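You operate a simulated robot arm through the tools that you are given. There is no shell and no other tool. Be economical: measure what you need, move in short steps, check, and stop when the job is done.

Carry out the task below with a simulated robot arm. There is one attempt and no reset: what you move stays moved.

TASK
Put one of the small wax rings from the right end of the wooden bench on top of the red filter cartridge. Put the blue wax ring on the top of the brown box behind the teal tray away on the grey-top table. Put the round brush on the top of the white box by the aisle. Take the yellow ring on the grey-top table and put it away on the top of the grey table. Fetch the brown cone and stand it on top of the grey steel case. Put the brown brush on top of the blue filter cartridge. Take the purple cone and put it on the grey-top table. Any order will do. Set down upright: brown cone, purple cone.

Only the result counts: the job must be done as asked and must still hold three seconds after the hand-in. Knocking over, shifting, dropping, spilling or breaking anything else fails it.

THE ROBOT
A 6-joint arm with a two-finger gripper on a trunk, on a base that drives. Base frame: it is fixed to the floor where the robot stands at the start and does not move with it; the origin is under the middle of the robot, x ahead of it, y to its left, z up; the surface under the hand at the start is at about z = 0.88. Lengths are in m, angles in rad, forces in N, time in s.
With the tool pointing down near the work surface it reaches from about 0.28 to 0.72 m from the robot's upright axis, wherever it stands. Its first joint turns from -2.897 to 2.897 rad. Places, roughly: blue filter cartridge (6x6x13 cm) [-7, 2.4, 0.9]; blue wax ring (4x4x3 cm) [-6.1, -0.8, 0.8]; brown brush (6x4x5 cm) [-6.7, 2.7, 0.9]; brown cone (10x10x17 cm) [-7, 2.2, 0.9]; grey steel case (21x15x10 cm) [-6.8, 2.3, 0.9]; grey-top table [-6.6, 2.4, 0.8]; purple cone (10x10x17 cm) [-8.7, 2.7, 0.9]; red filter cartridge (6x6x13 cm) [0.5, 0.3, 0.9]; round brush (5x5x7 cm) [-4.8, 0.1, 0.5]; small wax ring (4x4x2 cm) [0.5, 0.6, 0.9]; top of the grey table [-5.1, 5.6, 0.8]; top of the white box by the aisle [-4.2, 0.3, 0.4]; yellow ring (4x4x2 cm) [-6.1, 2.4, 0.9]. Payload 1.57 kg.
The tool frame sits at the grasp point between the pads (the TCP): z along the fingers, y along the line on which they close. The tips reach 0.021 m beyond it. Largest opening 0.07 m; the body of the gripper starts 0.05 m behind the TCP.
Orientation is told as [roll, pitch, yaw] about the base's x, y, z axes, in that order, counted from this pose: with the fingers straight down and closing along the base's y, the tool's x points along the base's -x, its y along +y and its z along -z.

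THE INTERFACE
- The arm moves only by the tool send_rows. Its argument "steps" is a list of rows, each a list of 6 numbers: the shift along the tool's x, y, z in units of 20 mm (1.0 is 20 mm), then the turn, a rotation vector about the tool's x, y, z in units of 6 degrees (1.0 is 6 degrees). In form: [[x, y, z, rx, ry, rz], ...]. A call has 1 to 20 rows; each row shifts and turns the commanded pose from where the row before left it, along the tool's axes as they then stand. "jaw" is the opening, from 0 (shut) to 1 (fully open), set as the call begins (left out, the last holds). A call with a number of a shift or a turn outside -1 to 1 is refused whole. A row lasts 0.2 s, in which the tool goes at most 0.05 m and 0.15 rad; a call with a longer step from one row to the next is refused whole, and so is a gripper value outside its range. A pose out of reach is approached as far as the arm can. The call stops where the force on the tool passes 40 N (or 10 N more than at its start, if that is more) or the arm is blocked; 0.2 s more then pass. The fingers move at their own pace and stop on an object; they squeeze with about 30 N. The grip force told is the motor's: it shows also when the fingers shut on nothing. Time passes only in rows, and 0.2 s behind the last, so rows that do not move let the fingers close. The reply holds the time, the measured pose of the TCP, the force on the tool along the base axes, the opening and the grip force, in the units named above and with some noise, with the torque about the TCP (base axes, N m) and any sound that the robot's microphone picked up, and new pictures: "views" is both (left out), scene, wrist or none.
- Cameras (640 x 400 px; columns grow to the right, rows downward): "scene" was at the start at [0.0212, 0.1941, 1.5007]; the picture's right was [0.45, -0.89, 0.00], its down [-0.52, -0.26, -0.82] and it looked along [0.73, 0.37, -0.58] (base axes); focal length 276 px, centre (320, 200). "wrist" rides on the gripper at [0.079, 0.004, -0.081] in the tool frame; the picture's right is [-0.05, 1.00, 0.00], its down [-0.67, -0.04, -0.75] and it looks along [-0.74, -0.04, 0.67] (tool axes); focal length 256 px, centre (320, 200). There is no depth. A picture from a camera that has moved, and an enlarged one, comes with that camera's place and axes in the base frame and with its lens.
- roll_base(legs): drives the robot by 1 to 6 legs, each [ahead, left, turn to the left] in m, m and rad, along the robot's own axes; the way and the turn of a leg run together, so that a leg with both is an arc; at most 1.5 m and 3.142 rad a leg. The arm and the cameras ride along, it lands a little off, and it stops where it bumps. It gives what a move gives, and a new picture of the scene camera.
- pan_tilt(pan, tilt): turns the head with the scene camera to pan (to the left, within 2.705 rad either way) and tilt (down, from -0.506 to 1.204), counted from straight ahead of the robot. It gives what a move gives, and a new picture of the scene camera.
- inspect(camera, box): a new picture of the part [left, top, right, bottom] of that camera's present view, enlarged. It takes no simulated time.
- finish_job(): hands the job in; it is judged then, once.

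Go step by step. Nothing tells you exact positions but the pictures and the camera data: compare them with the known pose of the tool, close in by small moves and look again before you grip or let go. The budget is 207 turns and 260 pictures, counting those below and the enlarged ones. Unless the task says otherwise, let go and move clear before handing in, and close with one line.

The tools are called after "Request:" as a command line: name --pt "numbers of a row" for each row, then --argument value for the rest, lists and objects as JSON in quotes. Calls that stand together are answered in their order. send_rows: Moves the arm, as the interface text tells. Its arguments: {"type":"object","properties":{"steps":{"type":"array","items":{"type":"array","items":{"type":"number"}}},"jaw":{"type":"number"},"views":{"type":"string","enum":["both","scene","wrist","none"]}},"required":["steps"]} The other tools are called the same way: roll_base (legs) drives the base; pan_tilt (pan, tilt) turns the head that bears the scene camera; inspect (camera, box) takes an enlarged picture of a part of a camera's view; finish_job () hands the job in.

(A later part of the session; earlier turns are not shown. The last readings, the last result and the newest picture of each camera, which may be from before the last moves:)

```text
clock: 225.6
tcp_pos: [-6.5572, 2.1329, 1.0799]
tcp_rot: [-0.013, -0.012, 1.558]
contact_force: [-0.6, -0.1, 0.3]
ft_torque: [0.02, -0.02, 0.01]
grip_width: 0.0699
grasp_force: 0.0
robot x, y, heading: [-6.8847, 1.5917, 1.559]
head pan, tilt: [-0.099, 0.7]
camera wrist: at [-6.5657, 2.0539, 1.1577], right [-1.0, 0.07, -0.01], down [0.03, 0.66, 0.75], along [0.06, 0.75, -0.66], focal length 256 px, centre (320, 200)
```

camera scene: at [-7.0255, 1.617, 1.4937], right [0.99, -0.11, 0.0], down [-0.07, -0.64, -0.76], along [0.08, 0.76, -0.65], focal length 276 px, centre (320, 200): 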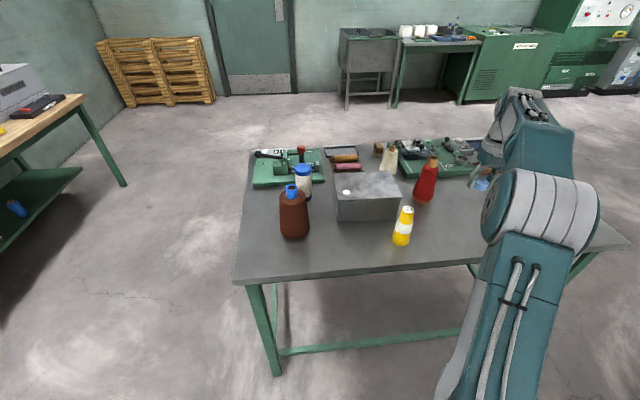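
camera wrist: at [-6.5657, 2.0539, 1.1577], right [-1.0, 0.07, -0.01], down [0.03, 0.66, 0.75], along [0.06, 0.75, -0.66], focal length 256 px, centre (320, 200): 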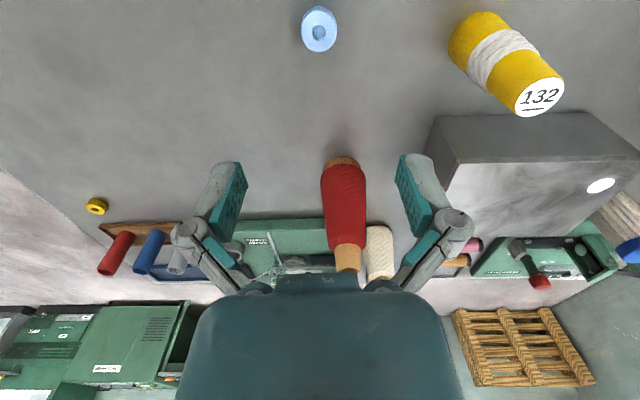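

The blue ring is on the grey-top table. Next is the brown cone: I raise the arm and nudge the base forward a little for reach.

Request:
send_rows --pt "0 1 -1 -0.12 0.11 0" --pt "0 1 -1 0 0 0" --pt "0 1 -1 0 0 0" --pt "0 1 -1 0 0 0" --pt "0 1 -1 0 0 0" --pt "0 1 0 0 0 0" --pt "0 1 0 0 0 0" --pt "0 1 0 0 0 0" --pt "0 1 0 0 0 0" --pt "0 1 0 0 0 0" --pt "0 1 0 0 0 0" --pt "0 1 0 0 0 0" --pt "0 1 0 0 0 0" --pt "0 1 0 0 0 0" --pt "0 1 0 0 0 0" --pt "0 1 0 0 0 0" --pt "0 1 0 0 0 0" --pt "0 1 0 0 0 0" --pt "0 1 0 0 0 0" --views "none"

Request:
roll_base --legs '[[0.09, 0, 0]]'

Request:
inspect --camera "wrist" --box '[0, 0, 640, 400]'

```text
clock: 229.6
tcp_pos: [-6.9405, 2.1386, 1.18]
tcp_rot: [-0.001, -0.002, 1.558]
contact_force: [-0.1, 0.2, 0.5]
ft_torque: [-0.02, 0.0, 0.0]
grip_width: 0.07
grasp_force: 0.0
robot x, y, heading: [-6.8851, 1.5877, 1.557]
head pan, tilt: [-0.099, 0.7]
```

```text
clock: 230.7
tcp_pos: [-6.9377, 2.2293, 1.18]
tcp_rot: [0.0, -0.003, 1.558]
contact_force: [-0.4, -0.3, -0.1]
ft_torque: [-0.03, 0.0, -0.01]
grip_width: 0.0697
grasp_force: 0.1
robot x, y, heading: [-6.8834, 1.677, 1.562]
head pan, tilt: [-0.099, 0.7]
camera scene: at [-7.027, 1.7064, 1.4935], right [0.99, -0.11, 0.0], down [-0.07, -0.64, -0.76], along [0.09, 0.76, -0.65], focal length 276 px, centre (320, 200)
```

scene: 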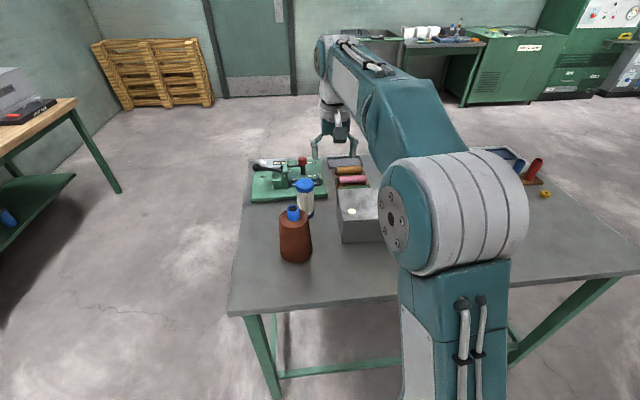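

```text
1.00 times, centred on (320, 200) of wrist (not enlarged: the box is as wide or as high as the picture)
camera zoom: at [-6.945, 2.1493, 1.2595], right [-1.0, 0.07, 0.0], down [0.04, 0.66, 0.75], along [0.05, 0.74, -0.67], focal length 256 px, centre (320, 200)
```

zoom: 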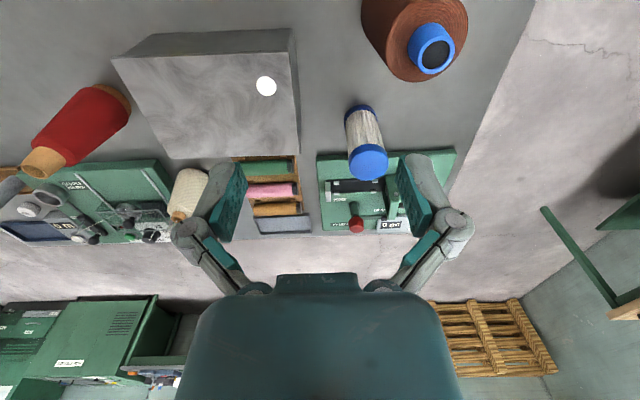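

The cone's tube is at about (-7.037, 2.241). I move above it.

Request:
send_rows --pt "-0.1 1 0 0 0 0" --pt "-0.1 1 0 0 0 0" --pt "-0.1 1 0 0 0 0" --pt "-0.1 1 0 0 0 0" --pt "-0.1 0.95 0 0 0 0" --pt "0 0 1 0 0 0" --pt "0 0 1 0 0 0" --pt "0 0 1 0 0 0" --pt "0 0 1 0 0 0" --pt "0 0 1 0 0 0" --pt "0 0 0 0 0 0" --views "both"

```text
clock: 233.1
tcp_pos: [-7.0385, 2.2399, 1.0794]
tcp_rot: [0.001, -0.002, 1.559]
contact_force: [-0.4, 0.8, 0.4]
ft_torque: [-0.04, -0.02, 0.01]
grip_width: 0.07
grasp_force: 0.1
robot x, y, heading: [-6.8851, 1.6799, 1.556]
head pan, tilt: [-0.099, 0.7]
camera scene: at [-7.0277, 1.7065, 1.4934], right [0.99, -0.11, 0.0], down [-0.07, -0.64, -0.76], along [0.09, 0.76, -0.65], focal length 276 px, centre (320, 200)
camera wrist: at [-7.0439, 2.1611, 1.1593], right [-1.0, 0.07, 0.0], down [0.04, 0.66, 0.75], along [0.05, 0.74, -0.67], focal length 256 px, centre (320, 200)
```

scene: 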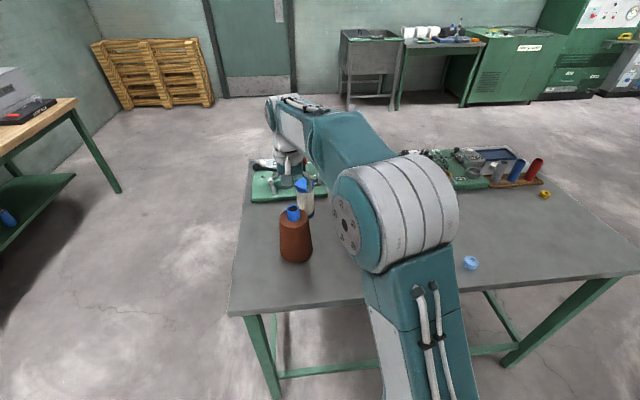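
wrist: 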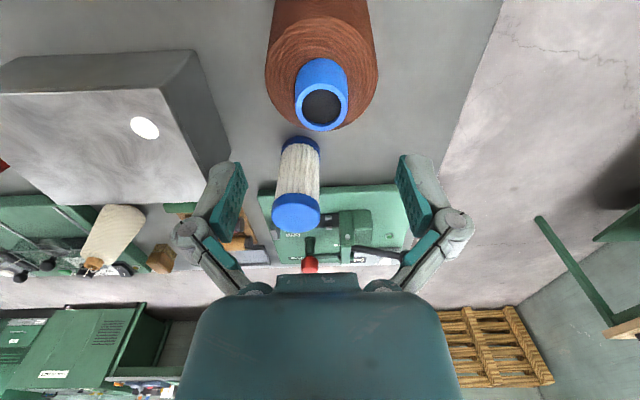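

Aligned. I lower the jaws around the tube and close.

Request:
send_rows --pt "0 0 1 0 0 0" --pt "0 0 1 0 0 0" --pt "0 0 1 0 0 0" --pt "0 0 0.8 0 0 0" --pt "0 0 0 0 0 0" --views "wrist"

Request:
send_rows --pt "0 0 0 0 0 0" --pt "0 0 0 0 0 0" --pt "0 0 0 0 0 0" --jaw 0 --views "both"

```text
clock: 234.3
tcp_pos: [-7.0381, 2.2397, 1.0031]
tcp_rot: [-0.001, -0.002, 1.558]
contact_force: [0.7, 0.3, -0.3]
ft_torque: [0.0, 0.04, 0.02]
grip_width: 0.0702
grasp_force: 0.0
robot x, y, heading: [-6.8842, 1.6818, 1.561]
head pan, tilt: [-0.099, 0.7]
camera wrist: at [-7.044, 2.1607, 1.0835], right [-1.0, 0.07, 0.0], down [0.04, 0.66, 0.75], along [0.05, 0.74, -0.67], focal length 256 px, centre (320, 200)
```

wrist: 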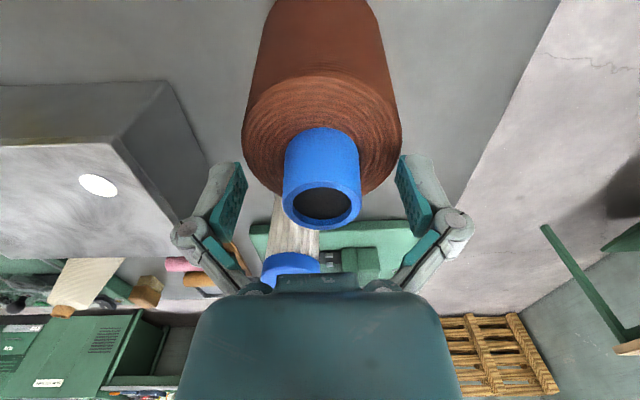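

```text
clock: 234.9
tcp_pos: [-7.0381, 2.2409, 1.0088]
tcp_rot: [0.002, -0.013, 1.558]
contact_force: [1.0, -7.6, 10.6]
ft_torque: [-0.77, -0.34, -0.08]
grip_width: 0.0338
grasp_force: 30.4
robot x, y, heading: [-6.881, 1.6823, 1.555]
head pan, tilt: [-0.099, 0.7]
stopped in row 3: the force on the tool passed its limit at 42 N (the readings are from after the stop); the commanded pose is now the measured one
camera scene: at [-7.0274, 1.7052, 1.4935], right [0.99, -0.11, 0.0], down [-0.07, -0.64, -0.76], along [0.09, 0.76, -0.64], focal length 276 px, centre (320, 200)
camera wrist: at [-7.0446, 2.1604, 1.0886], right [-1.0, 0.07, 0.0], down [0.04, 0.66, 0.75], along [0.05, 0.75, -0.66], focal length 256 px, centre (320, 200)
```

scene: 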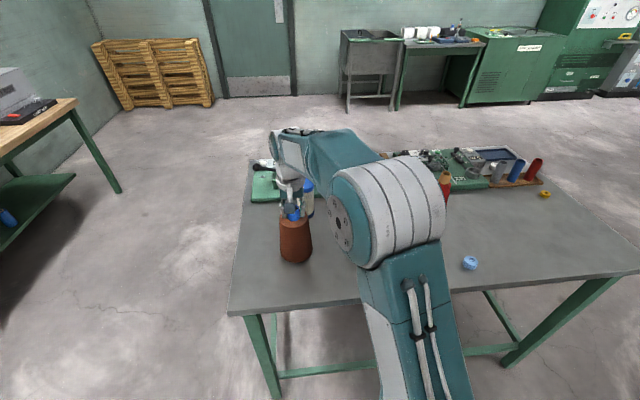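
wrist: 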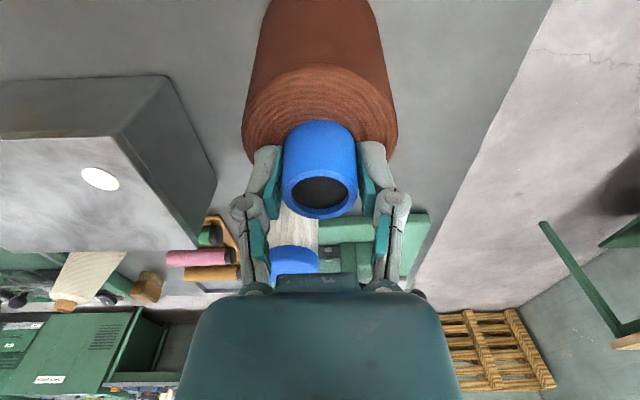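

The cone's tube is gripped. The case top spans x -6.90..-6.70, y 2.25..2.395 at z ≈ 0.936. I lift and carry the cone to (-6.775, 2.322), clear of the white dot.

Request:
send_rows --pt "0 0 -0.5 0 0 0" --pt "0 0 -1 0 0 0" --pt "0 0 -1 0 0 0" --pt "0 0 -1 0 0 0" --pt "0 0 -1 0 0 0" --pt "0 0 -1 0 0 0" --pt "0 0 -1 0 0 0" --pt "0 0 -1 0 0 0" --pt "0 0 0 0 0 0" --views "both"

```text
clock: 236.9
tcp_pos: [-7.0378, 2.2415, 1.1587]
tcp_rot: [0.001, -0.013, 1.56]
contact_force: [0.1, 0.5, -4.8]
ft_torque: [0.01, -0.01, -0.03]
grip_width: 0.034
grasp_force: 29.8
robot x, y, heading: [-6.884, 1.6785, 1.561]
head pan, tilt: [-0.099, 0.7]
camera scene: at [-7.0279, 1.7069, 1.4934], right [0.99, -0.11, 0.0], down [-0.07, -0.64, -0.76], along [0.09, 0.76, -0.65], focal length 276 px, centre (320, 200)
camera wrist: at [-7.0438, 2.1597, 1.2381], right [-1.0, 0.07, 0.0], down [0.04, 0.66, 0.75], along [0.05, 0.75, -0.66], focal length 256 px, centre (320, 200)
```

scene: 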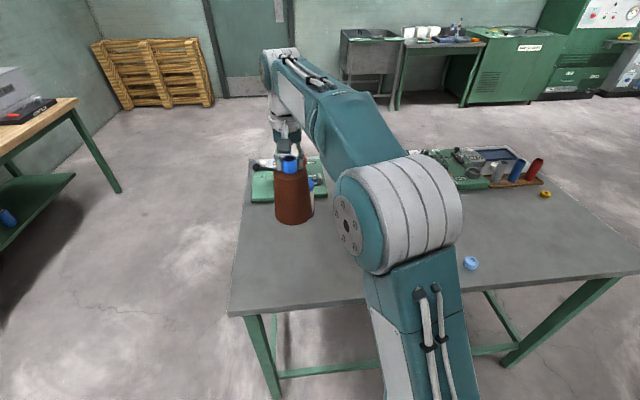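
wrist: 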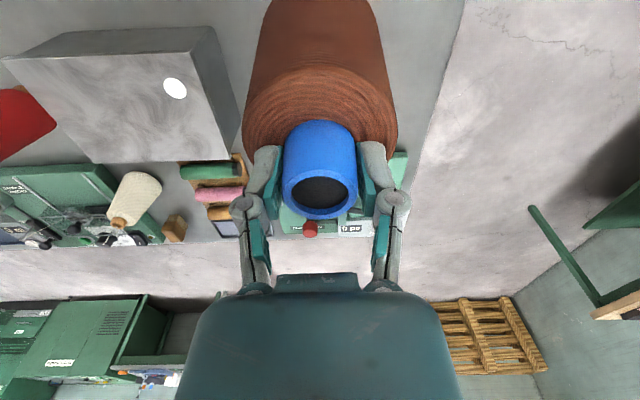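

The cone hangs upright. I move it over the case.

Request:
send_rows --pt "0 -1 0 0 0 0" --pt "0 -1 0 0 0 0" --pt "0 -1 0 0 0 0" --pt "0 -1 0 0 0 0" --pt "0 -1 0 0 0 0" --pt "-0.4 -1 0 0 0 0" --pt "-0.4 -1 0 0 0 0" --pt "-0.4 -1 0 0 0 0" --pt "-0.5 -1 0 0 0 0" --pt "-0.5 -1 0 0 0 0" --pt "-0.5 -1 0 0 0 0" --pt "-0.5 -1 0 0 0 0" --pt "-0.5 -1 0 0 0 0" --pt "-0.5 -0.15 0 0 0 0" --pt "0 0 0 0 0 0" --views "both"

```text
clock: 240.1
tcp_pos: [-6.7738, 2.3221, 1.1589]
tcp_rot: [0.003, -0.012, 1.558]
contact_force: [-0.3, 0.2, -5.6]
ft_torque: [0.0, -0.03, 0.0]
grip_width: 0.0338
grasp_force: 29.4
robot x, y, heading: [-6.8853, 1.6804, 1.56]
head pan, tilt: [-0.099, 0.7]
camera scene: at [-7.0261, 1.7075, 1.4935], right [0.99, -0.11, 0.0], down [-0.07, -0.64, -0.76], along [0.09, 0.76, -0.65], focal length 276 px, centre (320, 200)
camera wrist: at [-6.7791, 2.2407, 1.2382], right [-1.0, 0.07, 0.0], down [0.05, 0.66, 0.75], along [0.05, 0.75, -0.66], focal length 256 px, centre (320, 200)
```

scene: 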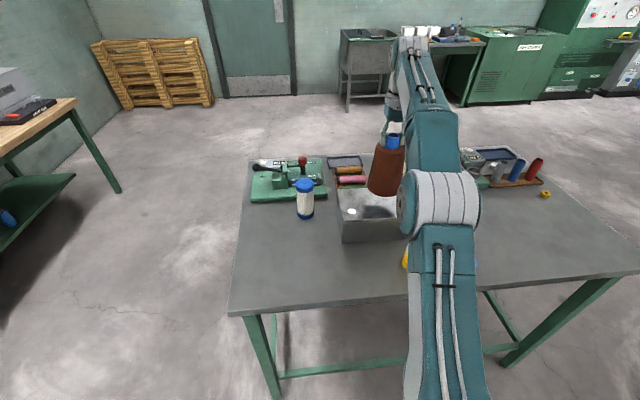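
wrist: 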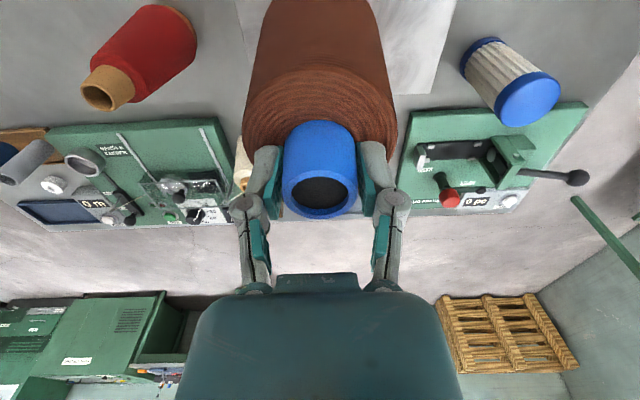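

The cone is over the case, so I lower it to contact.

Request:
send_rows --pt "0 0 0.7 0 0 0" --pt "0 0 0.7 0 0 0" --pt "0 0 0.3 0 0 0" --pt "0 0 0 0 0 0" --views "none"

Request:
send_rows --pt "0 0 0.15 0 0 0" --pt "0 0 0.15 0 0 0" --pt "0 0 0 0 0 0" --views "none"

Request:
inspect --camera "scene" --box '[290, 120, 450, 260]'

```text
clock: 241.1
tcp_pos: [-6.7734, 2.3207, 1.124]
tcp_rot: [0.003, -0.013, 1.558]
contact_force: [-0.2, -0.4, -4.9]
ft_torque: [0.03, 0.01, -0.01]
grip_width: 0.0337
grasp_force: 30.5
robot x, y, heading: [-6.8831, 1.6774, 1.556]
head pan, tilt: [-0.099, 0.7]
```

```text
clock: 241.9
tcp_pos: [-6.7744, 2.3225, 1.1188]
tcp_rot: [0.004, -0.013, 1.558]
contact_force: [0.3, 0.8, -5.4]
ft_torque: [-0.01, 0.0, 0.0]
grip_width: 0.0337
grasp_force: 30.2
robot x, y, heading: [-6.881, 1.6765, 1.552]
head pan, tilt: [-0.099, 0.7]
```

```text
2.86 times, centred on (370, 190) of scene
camera zoom: at [-7.0261, 1.7074, 1.4935], right [0.99, -0.11, 0.0], down [-0.07, -0.64, -0.76], along [0.09, 0.76, -0.65], focal length 787 px, centre (177, 229)
```

zoom: 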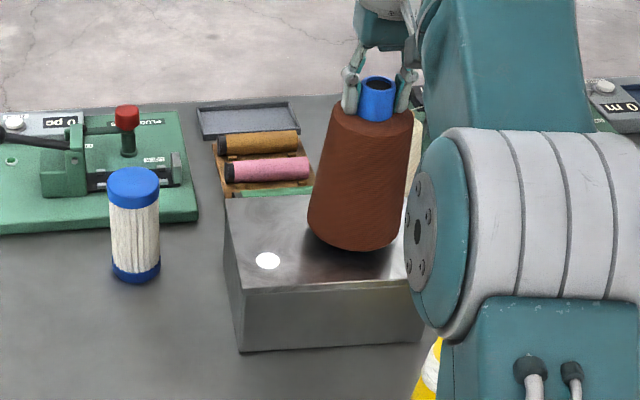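

Request:
send_rows --pt "0 0 0.15 0 0 0" --pt "0 0 0.15 0 0 0" --pt "0 0 0 0 0 0" --views "none"

Request:
send_rows --pt "0 0 0.15 0 0 0" --pt "0 0 0 0 0 0" --views "none"

Request:
send_rows --pt "0 0 0.1 0 0 0" --pt "0 0 0 0 0 0" --views "none"

```text
clock: 242.7
tcp_pos: [-6.7733, 2.3211, 1.1131]
tcp_rot: [0.005, -0.011, 1.558]
contact_force: [-1.0, -0.4, -5.5]
ft_torque: [0.01, -0.03, 0.01]
grip_width: 0.0335
grasp_force: 30.0
robot x, y, heading: [-6.8818, 1.6807, 1.556]
head pan, tilt: [-0.099, 0.7]
```

```text
clock: 243.3
tcp_pos: [-6.7729, 2.3202, 1.1104]
tcp_rot: [0.004, -0.012, 1.558]
contact_force: [-0.5, -0.7, -4.5]
ft_torque: [-0.07, -0.04, -0.07]
grip_width: 0.0338
grasp_force: 29.9
robot x, y, heading: [-6.8818, 1.6808, 1.563]
head pan, tilt: [-0.099, 0.7]
```

```text
clock: 243.9
tcp_pos: [-6.774, 2.3208, 1.1091]
tcp_rot: [0.002, -0.017, 1.558]
contact_force: [0.8, -1.3, 12.6]
ft_torque: [-0.73, 0.01, 0.02]
grip_width: 0.0335
grasp_force: 30.0
robot x, y, heading: [-6.8831, 1.6805, 1.553]
head pan, tilt: [-0.099, 0.7]
```

Contact is felt at the expected height, so I release and rise.

Request:
send_rows --pt "0 0 0 0 0 0" --pt "0 0 0 0 0 0" --pt "0 0 0 0 0 0" --pt "0 0 -0.5 0 0 0" --pt "0 0 -0.5 0 0 0" --pt "0 0 -1 0 0 0" --pt "0 0 -1 0 0 0" --pt "0 0 -1 0 0 0" --pt "0.5 0 -1 0 0 0" --pt "1 0 -1 0 0 0" --pt "1 0 -1 0 0 0" --pt "1 0 -1 0 0 0" --pt "1 0 -1 0 0 0" --pt "1 0 -1 0 0 0" --pt "1 0 0 0 0 0" --pt "1 0 0 0 0 0" --pt "1 0 0 0 0 0" --jaw 1 --views "both"

```text
clock: 247.5
tcp_pos: [-6.7748, 2.1483, 1.2967]
tcp_rot: [0.002, -0.013, 1.559]
contact_force: [-0.6, -0.4, -0.3]
ft_torque: [-0.01, -0.01, -0.01]
grip_width: 0.0699
grasp_force: 0.0
out of reach, approached as far as the arm can: row 8
robot x, y, heading: [-6.8808, 1.6826, 1.563]
head pan, tilt: [-0.099, 0.7]
camera scene: at [-7.0265, 1.7061, 1.4935], right [0.99, -0.11, 0.0], down [-0.07, -0.64, -0.76], along [0.09, 0.76, -0.65], focal length 276 px, centre (320, 200)
camera wrist: at [-6.781, 2.068, 1.375], right [-1.0, 0.07, 0.0], down [0.05, 0.66, 0.75], along [0.05, 0.75, -0.66], focal length 256 px, centre (320, 200)
```

scene: 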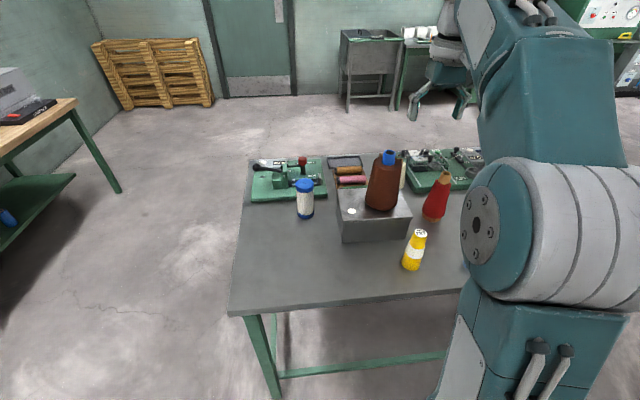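
wrist: 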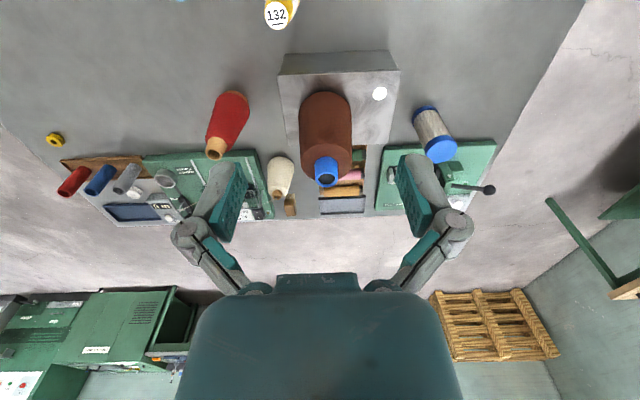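

The brown cone stands on the case. Next is the purple cone on the wooden bench, so I tuck the arm, back off, turn left and move alongside the bench.

Request:
send_rows --pt "1 1 0 0 0.12 0" --pt "1 1 0 0 0 0" --pt "1 1 0 0 0 0" --pt "1 1 0 0 0 0" --pt "1 1 0 0 0 0" --pt "0 0 0 0 0 0" --views "none"

Request:
roll_base --legs '[[-0.33, 0, 0], [0, 0.8, 0], [0, 0, 1.58], [0.12, -1.33, 0]]'

Request:
pan_tilt --pan 0.0 --tilt 0.7

```text
clock: 248.9
tcp_pos: [-6.8773, 2.05, 1.2965]
tcp_rot: [0.0, -0.001, 1.559]
contact_force: [-0.4, 0.1, -0.3]
ft_torque: [0.0, -0.02, 0.0]
grip_width: 0.07
grasp_force: 0.2
robot x, y, heading: [-6.8761, 1.6807, 1.562]
head pan, tilt: [-0.099, 0.7]
```

```text
clock: 265.2
tcp_pos: [-8.1997, 2.6846, 1.2971]
tcp_rot: [0.002, 0.0, -3.13]
contact_force: [-0.8, 0.3, 0.3]
ft_torque: [0.02, 0.01, -0.02]
grip_width: 0.0698
grasp_force: 0.0
robot x, y, heading: [-7.8265, 2.6895, -3.135]
head pan, tilt: [-0.099, 0.7]
camera scene: at [-7.8513, 2.5393, 1.4934], right [0.09, 1.0, 0.0], down [0.64, -0.06, -0.76], along [-0.76, 0.07, -0.64], focal length 276 px, centre (320, 200)
```

scene: 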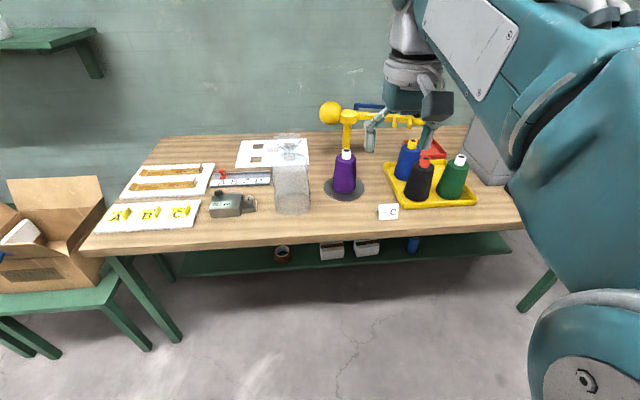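

```text
clock: 265.8
tcp_pos: [-8.1984, 2.6863, 1.2981]
tcp_rot: [0.001, 0.001, -3.131]
contact_force: [-0.2, 0.2, 0.0]
ft_torque: [0.01, -0.01, 0.03]
grip_width: 0.0698
grasp_force: 0.1
robot x, y, heading: [-7.8272, 2.6887, -3.131]
head pan, tilt: [0.0, 0.7]
camera scene: at [-7.8516, 2.5321, 1.4935], right [-0.01, 1.0, 0.0], down [0.64, 0.01, -0.76], along [-0.76, -0.01, -0.64], focal length 276 px, centre (320, 200)
```

scene: 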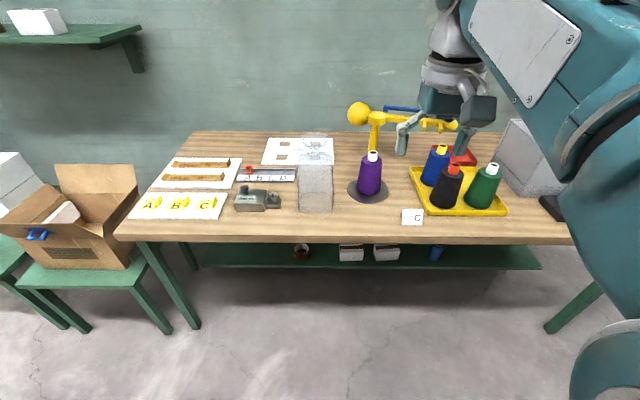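

Request:
inspect --camera "scene" --box '[290, 90, 466, 230]'

Request:
inspect --camera "wrist" --box '[0, 0, 640, 400]'

```text
2.86 times, centred on (378, 160) of scene
camera zoom: at [-7.8516, 2.5321, 1.4935], right [-0.01, 1.0, 0.0], down [0.64, 0.01, -0.76], along [-0.76, -0.01, -0.64], focal length 787 px, centre (154, 314)
```

zoom: 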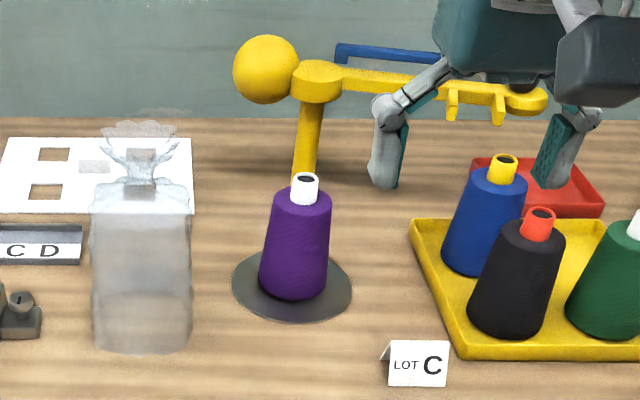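

```text
1.00 times, centred on (320, 200) of wrist (not enlarged: the box is as wide or as high as the picture)
camera zoom: at [-8.1212, 2.6824, 1.3768], right [-0.04, -1.0, 0.0], down [-0.67, 0.03, 0.74], along [-0.74, 0.03, -0.67], focal length 256 px, centre (320, 200)
```

zoom: 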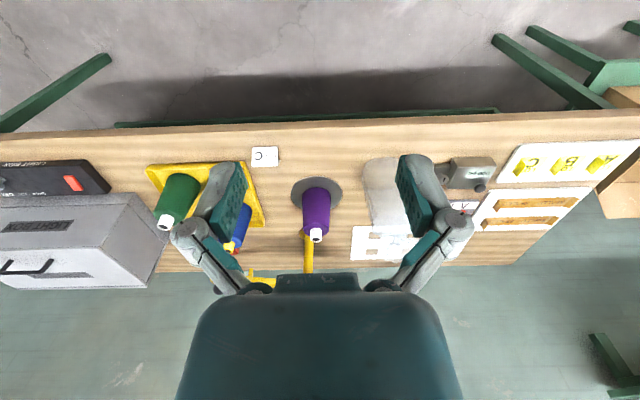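

The purple cone stands on a dark disc at about (-8.64, 2.703), tube top at z ≈ 1.03, with a plastic bag to its left. I drive 0.2 m closer.

Request:
roll_base --legs '[[0.2, 0, 0]]'

Request:
send_rows --pt "-1 0 0 0 0 0" --pt "-1 0 0 0 0 0" --pt "-1 0 0.5 0 0 0" --pt "-1 0 1 0 0 0" --pt "-1 0 1 0 0 0" --pt "-1 0 1 0 0 0" --pt "-1 0 1 0 0 0" --pt "-1 0 1 0 0 0" --pt "-1 0 1 0 0 0" --pt "0 0 0 0 0 0" --views "both"

```text
clock: 267.4
tcp_pos: [-8.3988, 2.684, 1.2961]
tcp_rot: [0.003, -0.001, -3.13]
contact_force: [0.0, 0.9, 0.4]
ft_torque: [0.0, 0.02, 0.02]
grip_width: 0.07
grasp_force: 0.0
robot x, y, heading: [-8.025, 2.6906, -3.133]
head pan, tilt: [0.0, 0.7]
camera scene: at [-8.0508, 2.5303, 1.4935], right [-0.01, 1.0, 0.0], down [0.64, 0.01, -0.76], along [-0.76, -0.01, -0.64], focal length 276 px, centre (320, 200)
```

scene: 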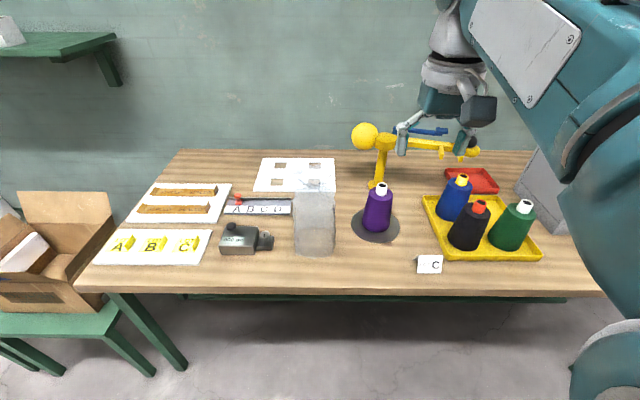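

```text
clock: 269.6
tcp_pos: [-8.5785, 2.6824, 1.1681]
tcp_rot: [0.002, 0.0, -3.13]
contact_force: [-1.0, 0.7, -0.3]
ft_torque: [-0.02, 0.0, 0.02]
grip_width: 0.0701
grasp_force: 0.1
robot x, y, heading: [-8.0275, 2.6851, -3.133]
head pan, tilt: [0.0, 0.7]
camera scene: at [-8.0519, 2.5302, 1.4935], right [-0.01, 1.0, 0.0], down [0.65, 0.01, -0.76], along [-0.76, -0.01, -0.65], focal length 276 px, centre (320, 200)
camera wrist: at [-8.5006, 2.6789, 1.2463], right [-0.04, -1.0, 0.0], down [-0.67, 0.03, 0.74], along [-0.74, 0.03, -0.67], focal length 256 px, centre (320, 200)
```

scene: 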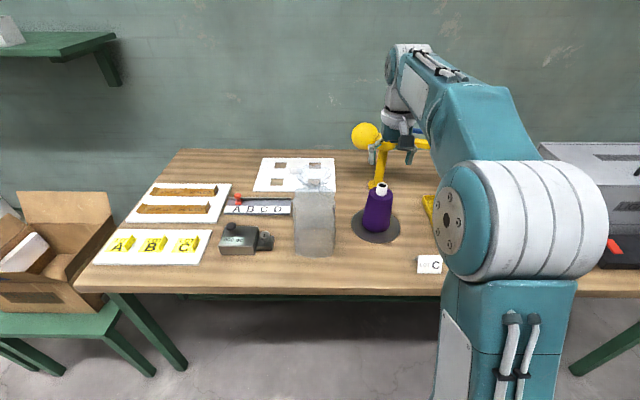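
wrist: 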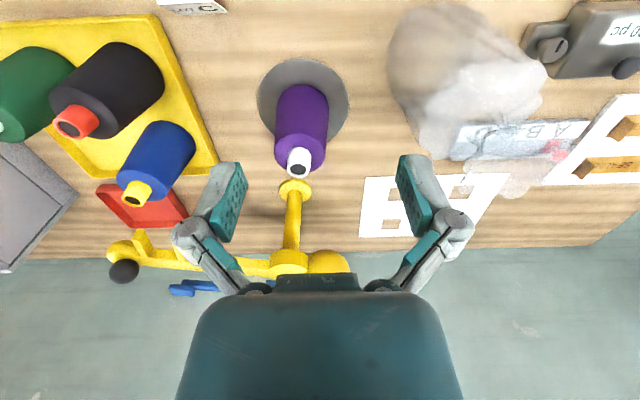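

A better triangulation puts the cone at about (-8.735, 2.708) with its top near z 0.97 and the bench at about 0.80. I move the base another 0.07 m and position above it.

Request:
roll_base --legs '[[0.07, 0, 0]]'

Request:
send_rows --pt "-1 -0.3 0 0 0 0" --pt "-1 -0.3 0 0 0 0" --pt "-1 -0.3 0.5 0 0 0" --pt "-1 -0.3 0.5 0 0 0" --pt "0 0 1 0 0 0" --pt "0 0 1 0 0 0" --pt "0 0 0.5 0 0 0" --pt "0 0 0 0 0 0" --views "both"

```text
clock: 270.6
tcp_pos: [-8.647, 2.6812, 1.1671]
tcp_rot: [0.002, 0.0, -3.131]
contact_force: [0.2, 0.4, 0.0]
ft_torque: [-0.01, 0.0, 0.04]
grip_width: 0.0698
grasp_force: 0.1
robot x, y, heading: [-8.0969, 2.6872, -3.129]
head pan, tilt: [0.0, 0.7]
camera scene: at [-8.1215, 2.5294, 1.4935], right [-0.01, 1.0, 0.0], down [0.65, 0.01, -0.76], along [-0.76, -0.01, -0.65], focal length 276 px, centre (320, 200)
```

scene: 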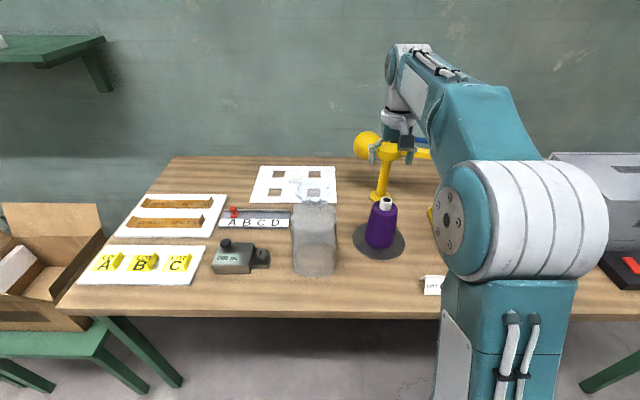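

```text
clock: 272.4
tcp_pos: [-8.7283, 2.7041, 1.0971]
tcp_rot: [0.002, 0.0, -3.13]
contact_force: [-0.4, 0.3, 0.4]
ft_torque: [0.0, 0.01, 0.02]
grip_width: 0.0699
grasp_force: 0.0
robot x, y, heading: [-8.1005, 2.6865, -3.132]
head pan, tilt: [0.0, 0.7]
camera scene: at [-8.122, 2.5297, 1.4935], right [-0.01, 1.0, 0.0], down [0.65, 0.01, -0.76], along [-0.76, -0.01, -0.65], focal length 276 px, centre (320, 200)
camera wrist: at [-8.6504, 2.7008, 1.1764], right [-0.04, -1.0, 0.0], down [-0.67, 0.03, 0.75], along [-0.74, 0.03, -0.67], focal length 256 px, centre (320, 200)
```

scene: 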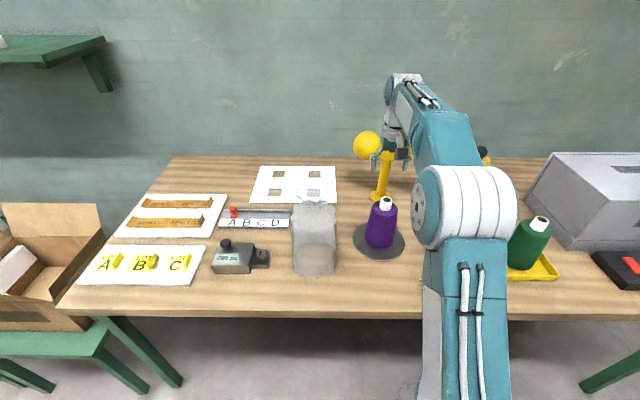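
wrist: 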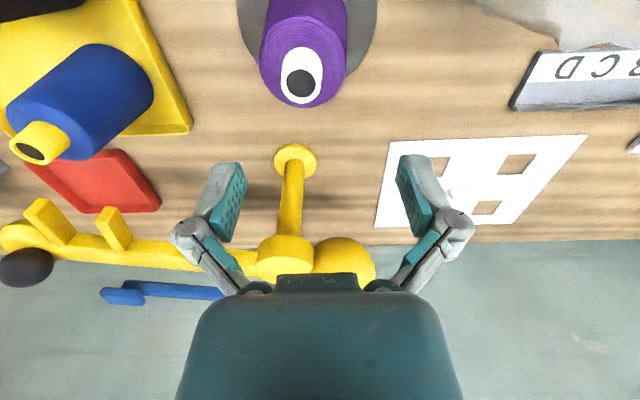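

The tube top triangulates to (-8.737, 2.718, 0.97). I correct and lower part way.

Request:
send_rows --pt "-0.45 -0.7 1 0 0 0" --pt "0 0 1 0 0 0" --pt "0 0 1 0 0 0" --pt "0 0 0.7 0 0 0" --pt "0 0 0 0 0 0" --views "wrist"

```text
clock: 273.6
tcp_pos: [-8.7373, 2.7178, 1.0228]
tcp_rot: [0.003, 0.0, -3.131]
contact_force: [-0.4, -0.3, -0.1]
ft_torque: [-0.01, 0.04, -0.03]
grip_width: 0.0698
grasp_force: 0.0
robot x, y, heading: [-8.0943, 2.6849, -3.132]
head pan, tilt: [0.0, 0.7]
camera wrist: at [-8.659, 2.7154, 1.1025], right [-0.04, -1.0, 0.0], down [-0.67, 0.03, 0.74], along [-0.74, 0.03, -0.67], focal length 256 px, centre (320, 200)
```

wrist: 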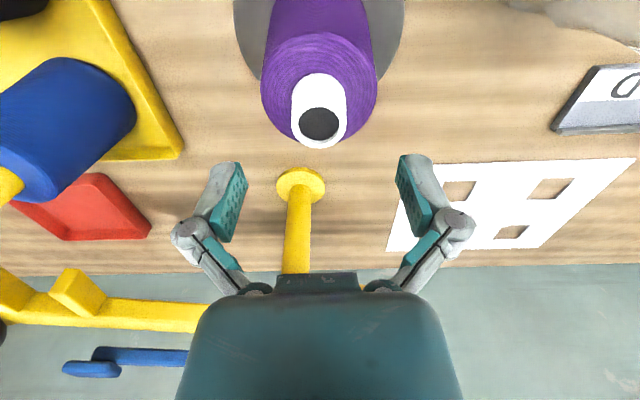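

Aligned. I lower the rest and close on the tube.

Request:
send_rows --pt "0 0 1 0 0 0" --pt "0 0 1 0 0 0" --pt "0 0 0.3 0 0 0" --pt "0 0 0 0 0 0" --views "wrist"

Request:
send_rows --pt "0 0 0 0 0 0" --pt "0 0 0 0 0 0" --pt "0 0 0 0 0 0" --jaw 0 --views "wrist"

```text
clock: 274.6
tcp_pos: [-8.7373, 2.7175, 0.9762]
tcp_rot: [0.002, 0.0, -3.131]
contact_force: [0.0, 0.1, 0.7]
ft_torque: [0.03, 0.0, -0.02]
grip_width: 0.07
grasp_force: 0.0
robot x, y, heading: [-8.0974, 2.6836, -3.128]
head pan, tilt: [0.0, 0.7]
camera wrist: at [-8.6587, 2.7148, 1.0567], right [-0.04, -1.0, 0.0], down [-0.67, 0.03, 0.74], along [-0.74, 0.03, -0.67], focal length 256 px, centre (320, 200)
```

wrist: 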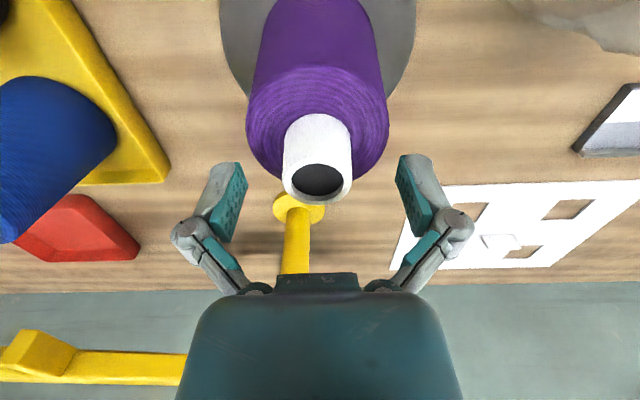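

```text
clock: 275.4
tcp_pos: [-8.7367, 2.7184, 0.9798]
tcp_rot: [0.002, -0.005, -3.132]
contact_force: [1.0, 1.6, 22.4]
ft_torque: [0.07, -0.06, -0.01]
grip_width: 0.0318
grasp_force: 30.5
robot x, y, heading: [-8.0992, 2.6863, -3.133]
head pan, tilt: [0.0, 0.7]
camera wrist: at [-8.6583, 2.7152, 1.0588], right [-0.04, -1.0, 0.0], down [-0.66, 0.03, 0.75], along [-0.75, 0.03, -0.66], focal length 256 px, centre (320, 200)
```

wrist: 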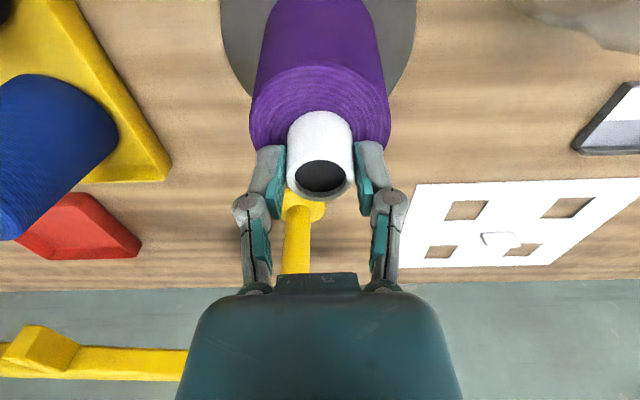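

Gripped. I lift straight up, then draw the arm in.

Request:
send_rows --pt "0 0 -0.5 0 0 0" --pt "0 0 -1 0 0 0" --pt "0 0 -1 0 0 0" --pt "0 0 -1 0 0 0" --pt "0 0 -1 0 0 0" --pt "0 0 -1 0 0 0" --pt "0 0 -1 0 0 0" --pt "0 0 -1 0 0 0" --pt "0 0 -1 0 0 0" --pt "1 0 -1 0 0 0" --pt "1 0 -1 0 0 0" --pt "1 0 -1 0 0 0" --pt "1 0 -1 0 0 0" --pt "1 0 -1 0 0 0" --pt "1 0 -1 0 0 0" --pt "1 0 -1 0 0 0" --pt "1 0 -1 0 0 0" --pt "1 0 0 0 0 0" --pt "1 0 0 0 0 0" --pt "1 0 0 0 0 0" --views "both"

```text
clock: 279.6
tcp_pos: [-8.5174, 2.7216, 1.3059]
tcp_rot: [0.001, 0.001, -3.13]
contact_force: [-0.2, 0.5, -5.6]
ft_torque: [-0.02, -0.04, 0.0]
grip_width: 0.0318
grasp_force: 29.7
robot x, y, heading: [-8.095, 2.6849, -3.134]
head pan, tilt: [0.0, 0.7]
camera scene: at [-8.121, 2.5297, 1.4935], right [-0.01, 1.0, 0.0], down [0.65, 0.01, -0.76], along [-0.76, -0.01, -0.65], focal length 276 px, centre (320, 200)
camera wrist: at [-8.4389, 2.7183, 1.3864], right [-0.04, -1.0, 0.0], down [-0.67, 0.03, 0.74], along [-0.74, 0.03, -0.67], focal length 256 px, centre (320, 200)
```

scene: 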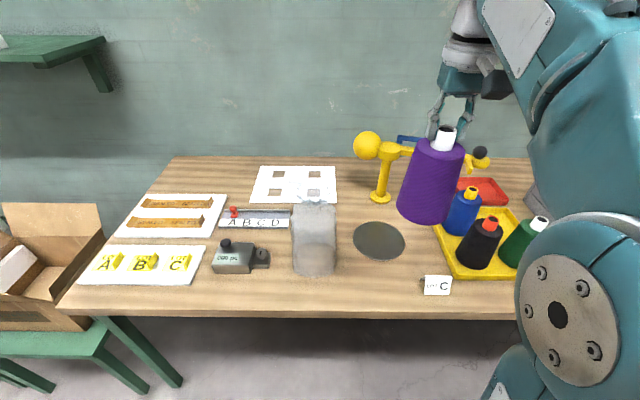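
wrist: 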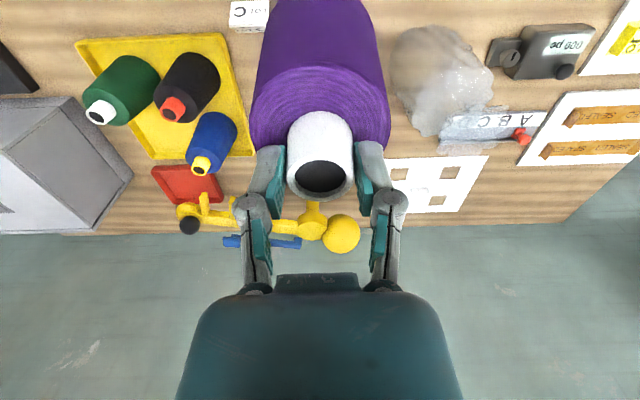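

The purple cone is held upright. I back to mid-aisle, turn round and face the left end of the grey-top table.

Request:
roll_base --legs '[[-0.255, 0, 0], [0, 0.44, 0], [0, 0, 3.133]]'

Request:
pan_tilt --pan 0.0 --tilt 0.7

```text
clock: 291.1
tcp_pos: [-7.4157, 2.2116, 1.3048]
tcp_rot: [0.001, 0.0, 0.002]
contact_force: [-0.8, -0.8, -4.7]
ft_torque: [-0.04, -0.01, 0.02]
grip_width: 0.0318
grasp_force: 30.2
robot x, y, heading: [-7.8394, 2.2536, 0.001]
head pan, tilt: [0.0, 0.7]
camera scene: at [-7.8092, 2.4033, 1.4935], right [0.0, -1.0, 0.0], down [-0.65, 0.0, -0.76], along [0.76, 0.0, -0.65], focal length 276 px, centre (320, 200)
```

scene: 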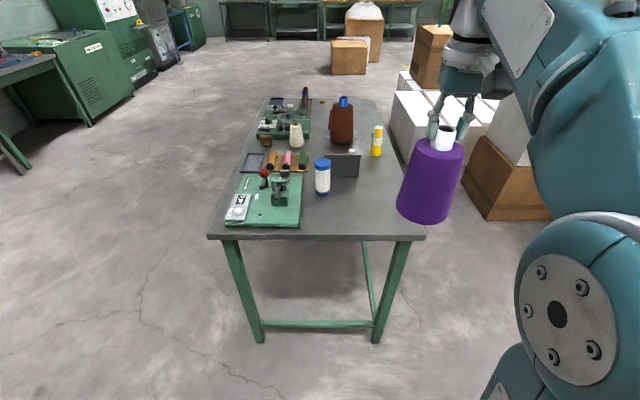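

```text
clock: 291.7
tcp_pos: [-7.4165, 2.2118, 1.3053]
tcp_rot: [0.001, 0.0, 0.003]
contact_force: [-0.3, -0.5, -5.6]
ft_torque: [-0.01, -0.01, -0.01]
grip_width: 0.0316
grasp_force: 29.6
robot x, y, heading: [-7.8355, 2.2468, 0.005]
head pan, tilt: [0.0, 0.7]
camera scene: at [-7.8093, 2.4033, 1.4935], right [0.0, -1.0, 0.0], down [-0.65, 0.0, -0.76], along [0.76, 0.0, -0.65], focal length 276 px, centre (320, 200)
```

scene: 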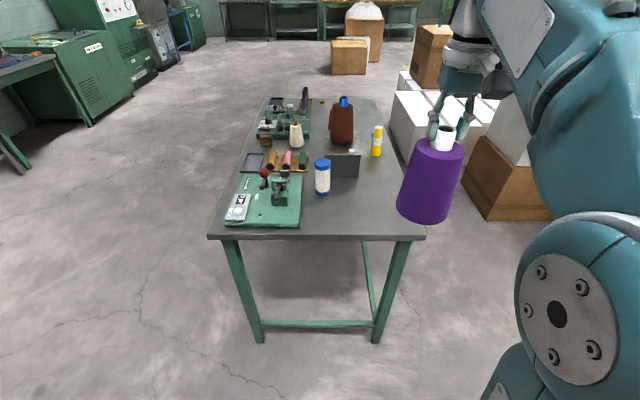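

The table end is clear. I drive 0.2 m ahead, then lower the purple cone at about (-7.09, 2.18).

Request:
roll_base --legs '[[0.2, 0, 0]]'

Request:
send_rows --pt "-1 -0.25 0 0 0 0" --pt "-1 -0.25 0 0 0 0" --pt "-1 -0.25 0 0 0 0" --pt "-1 -0.25 0 0 0 0" --pt "-1 -0.25 0 0 0 0" --pt "-1 -0.25 0 0 0 0" --pt "0 0 1 0 0 0" --pt "0 0 1 0 0 0" --pt "0 0 1 0 0 0" --pt "0 0 1 0 0 0" --pt "0 0 1 0 0 0" --pt "0 0 1 0 0 0" --pt "0 0 1 0 0 0" --pt "0 0 1 0 0 0" --pt "0 0 1 0 0 0" --pt "0 0 1 0 0 0" --pt "0 0 1 0 0 0" --pt "0 0 0 0 0 0" --views "both"

```text
clock: 293.3
tcp_pos: [-7.2153, 2.2134, 1.3065]
tcp_rot: [0.0, 0.0, 0.005]
contact_force: [1.2, 0.4, -6.2]
ft_torque: [0.01, -0.01, -0.01]
grip_width: 0.0316
grasp_force: 29.5
robot x, y, heading: [-7.6368, 2.2533, 0.004]
head pan, tilt: [0.0, 0.7]
camera scene: at [-7.6084, 2.4045, 1.4935], right [0.01, -1.0, 0.0], down [-0.64, 0.0, -0.76], along [0.76, 0.0, -0.65], focal length 276 px, centre (320, 200)
```

scene: 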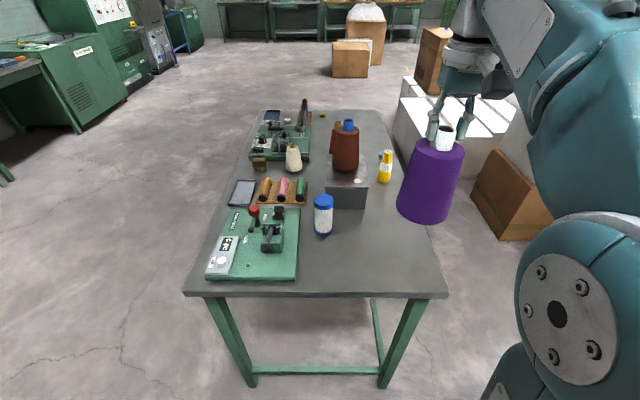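

```text
clock: 297.1
tcp_pos: [-7.0996, 2.1848, 1.0805]
tcp_rot: [0.005, 0.0, 0.006]
contact_force: [0.0, 0.0, -4.9]
ft_torque: [0.0, 0.02, -0.02]
grip_width: 0.0318
grasp_force: 30.4
out of reach, approached as far as the arm can: row 6
robot x, y, heading: [-7.6369, 2.2528, 0.009]
head pan, tilt: [0.0, 0.7]
camera scene: at [-7.6077, 2.4041, 1.4935], right [0.01, -1.0, 0.0], down [-0.65, 0.0, -0.76], along [0.76, 0.0, -0.65], focal length 276 px, centre (320, 200)
camera wrist: at [-7.18, 2.1883, 1.1599], right [0.05, 1.0, 0.0], down [0.67, -0.03, 0.74], along [0.74, -0.03, -0.67], focal length 256 px, centre (320, 200)
```

scene: 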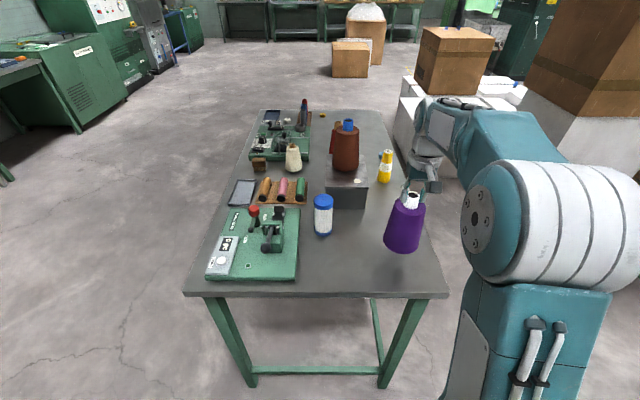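
wrist: 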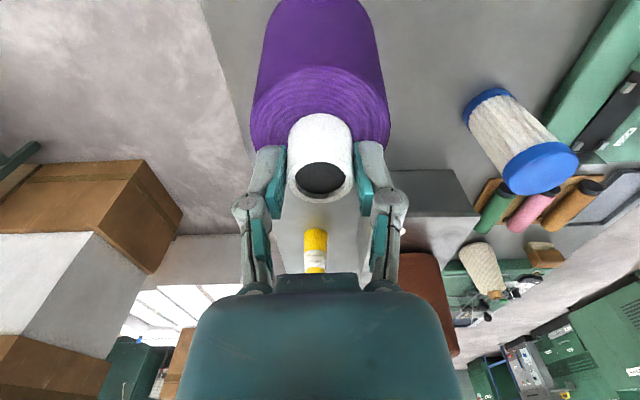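

Over a clear spot. I lower it to contact.

Request:
send_rows --pt "0 0 1 0 0 0" --pt "0 0 1 0 0 0" --pt "0 0 0.7 0 0 0" --pt "0 0 0 0 0 0" --views "none"

Request:
send_rows --pt "0 0 0.2 0 0 0" --pt "0 0 0.15 0 0 0" --pt "0 0 0 0 0 0" --views "none"

Request:
send_rows --pt "0 0 0.15 0 0 0" --pt "0 0 0 0 0 0" --views "none"

```text
clock: 298.1
tcp_pos: [-7.0988, 2.1845, 1.026]
tcp_rot: [0.003, 0.002, 0.005]
contact_force: [0.5, 0.0, -6.0]
ft_torque: [-0.02, 0.01, -0.02]
grip_width: 0.0317
grasp_force: 29.6
robot x, y, heading: [-7.6357, 2.2519, 0.003]
head pan, tilt: [0.0, 0.7]
```

```text
clock: 298.9
tcp_pos: [-7.0994, 2.1847, 1.0222]
tcp_rot: [0.001, -0.009, 0.005]
contact_force: [-1.4, -1.8, 38.4]
ft_torque: [-0.02, 0.17, 0.0]
grip_width: 0.0321
grasp_force: 29.9
robot x, y, heading: [-7.6412, 2.2532, 0.003]
head pan, tilt: [0.0, 0.7]
```

```text
clock: 299.5
tcp_pos: [-7.0998, 2.1843, 1.0192]
tcp_rot: [0.003, -0.008, 0.004]
contact_force: [1.6, -1.5, 40.2]
ft_torque: [-0.04, -0.25, -0.02]
grip_width: 0.0323
grasp_force: 30.1
robot x, y, heading: [-7.6356, 2.2486, 0.003]
head pan, tilt: [0.0, 0.7]
```

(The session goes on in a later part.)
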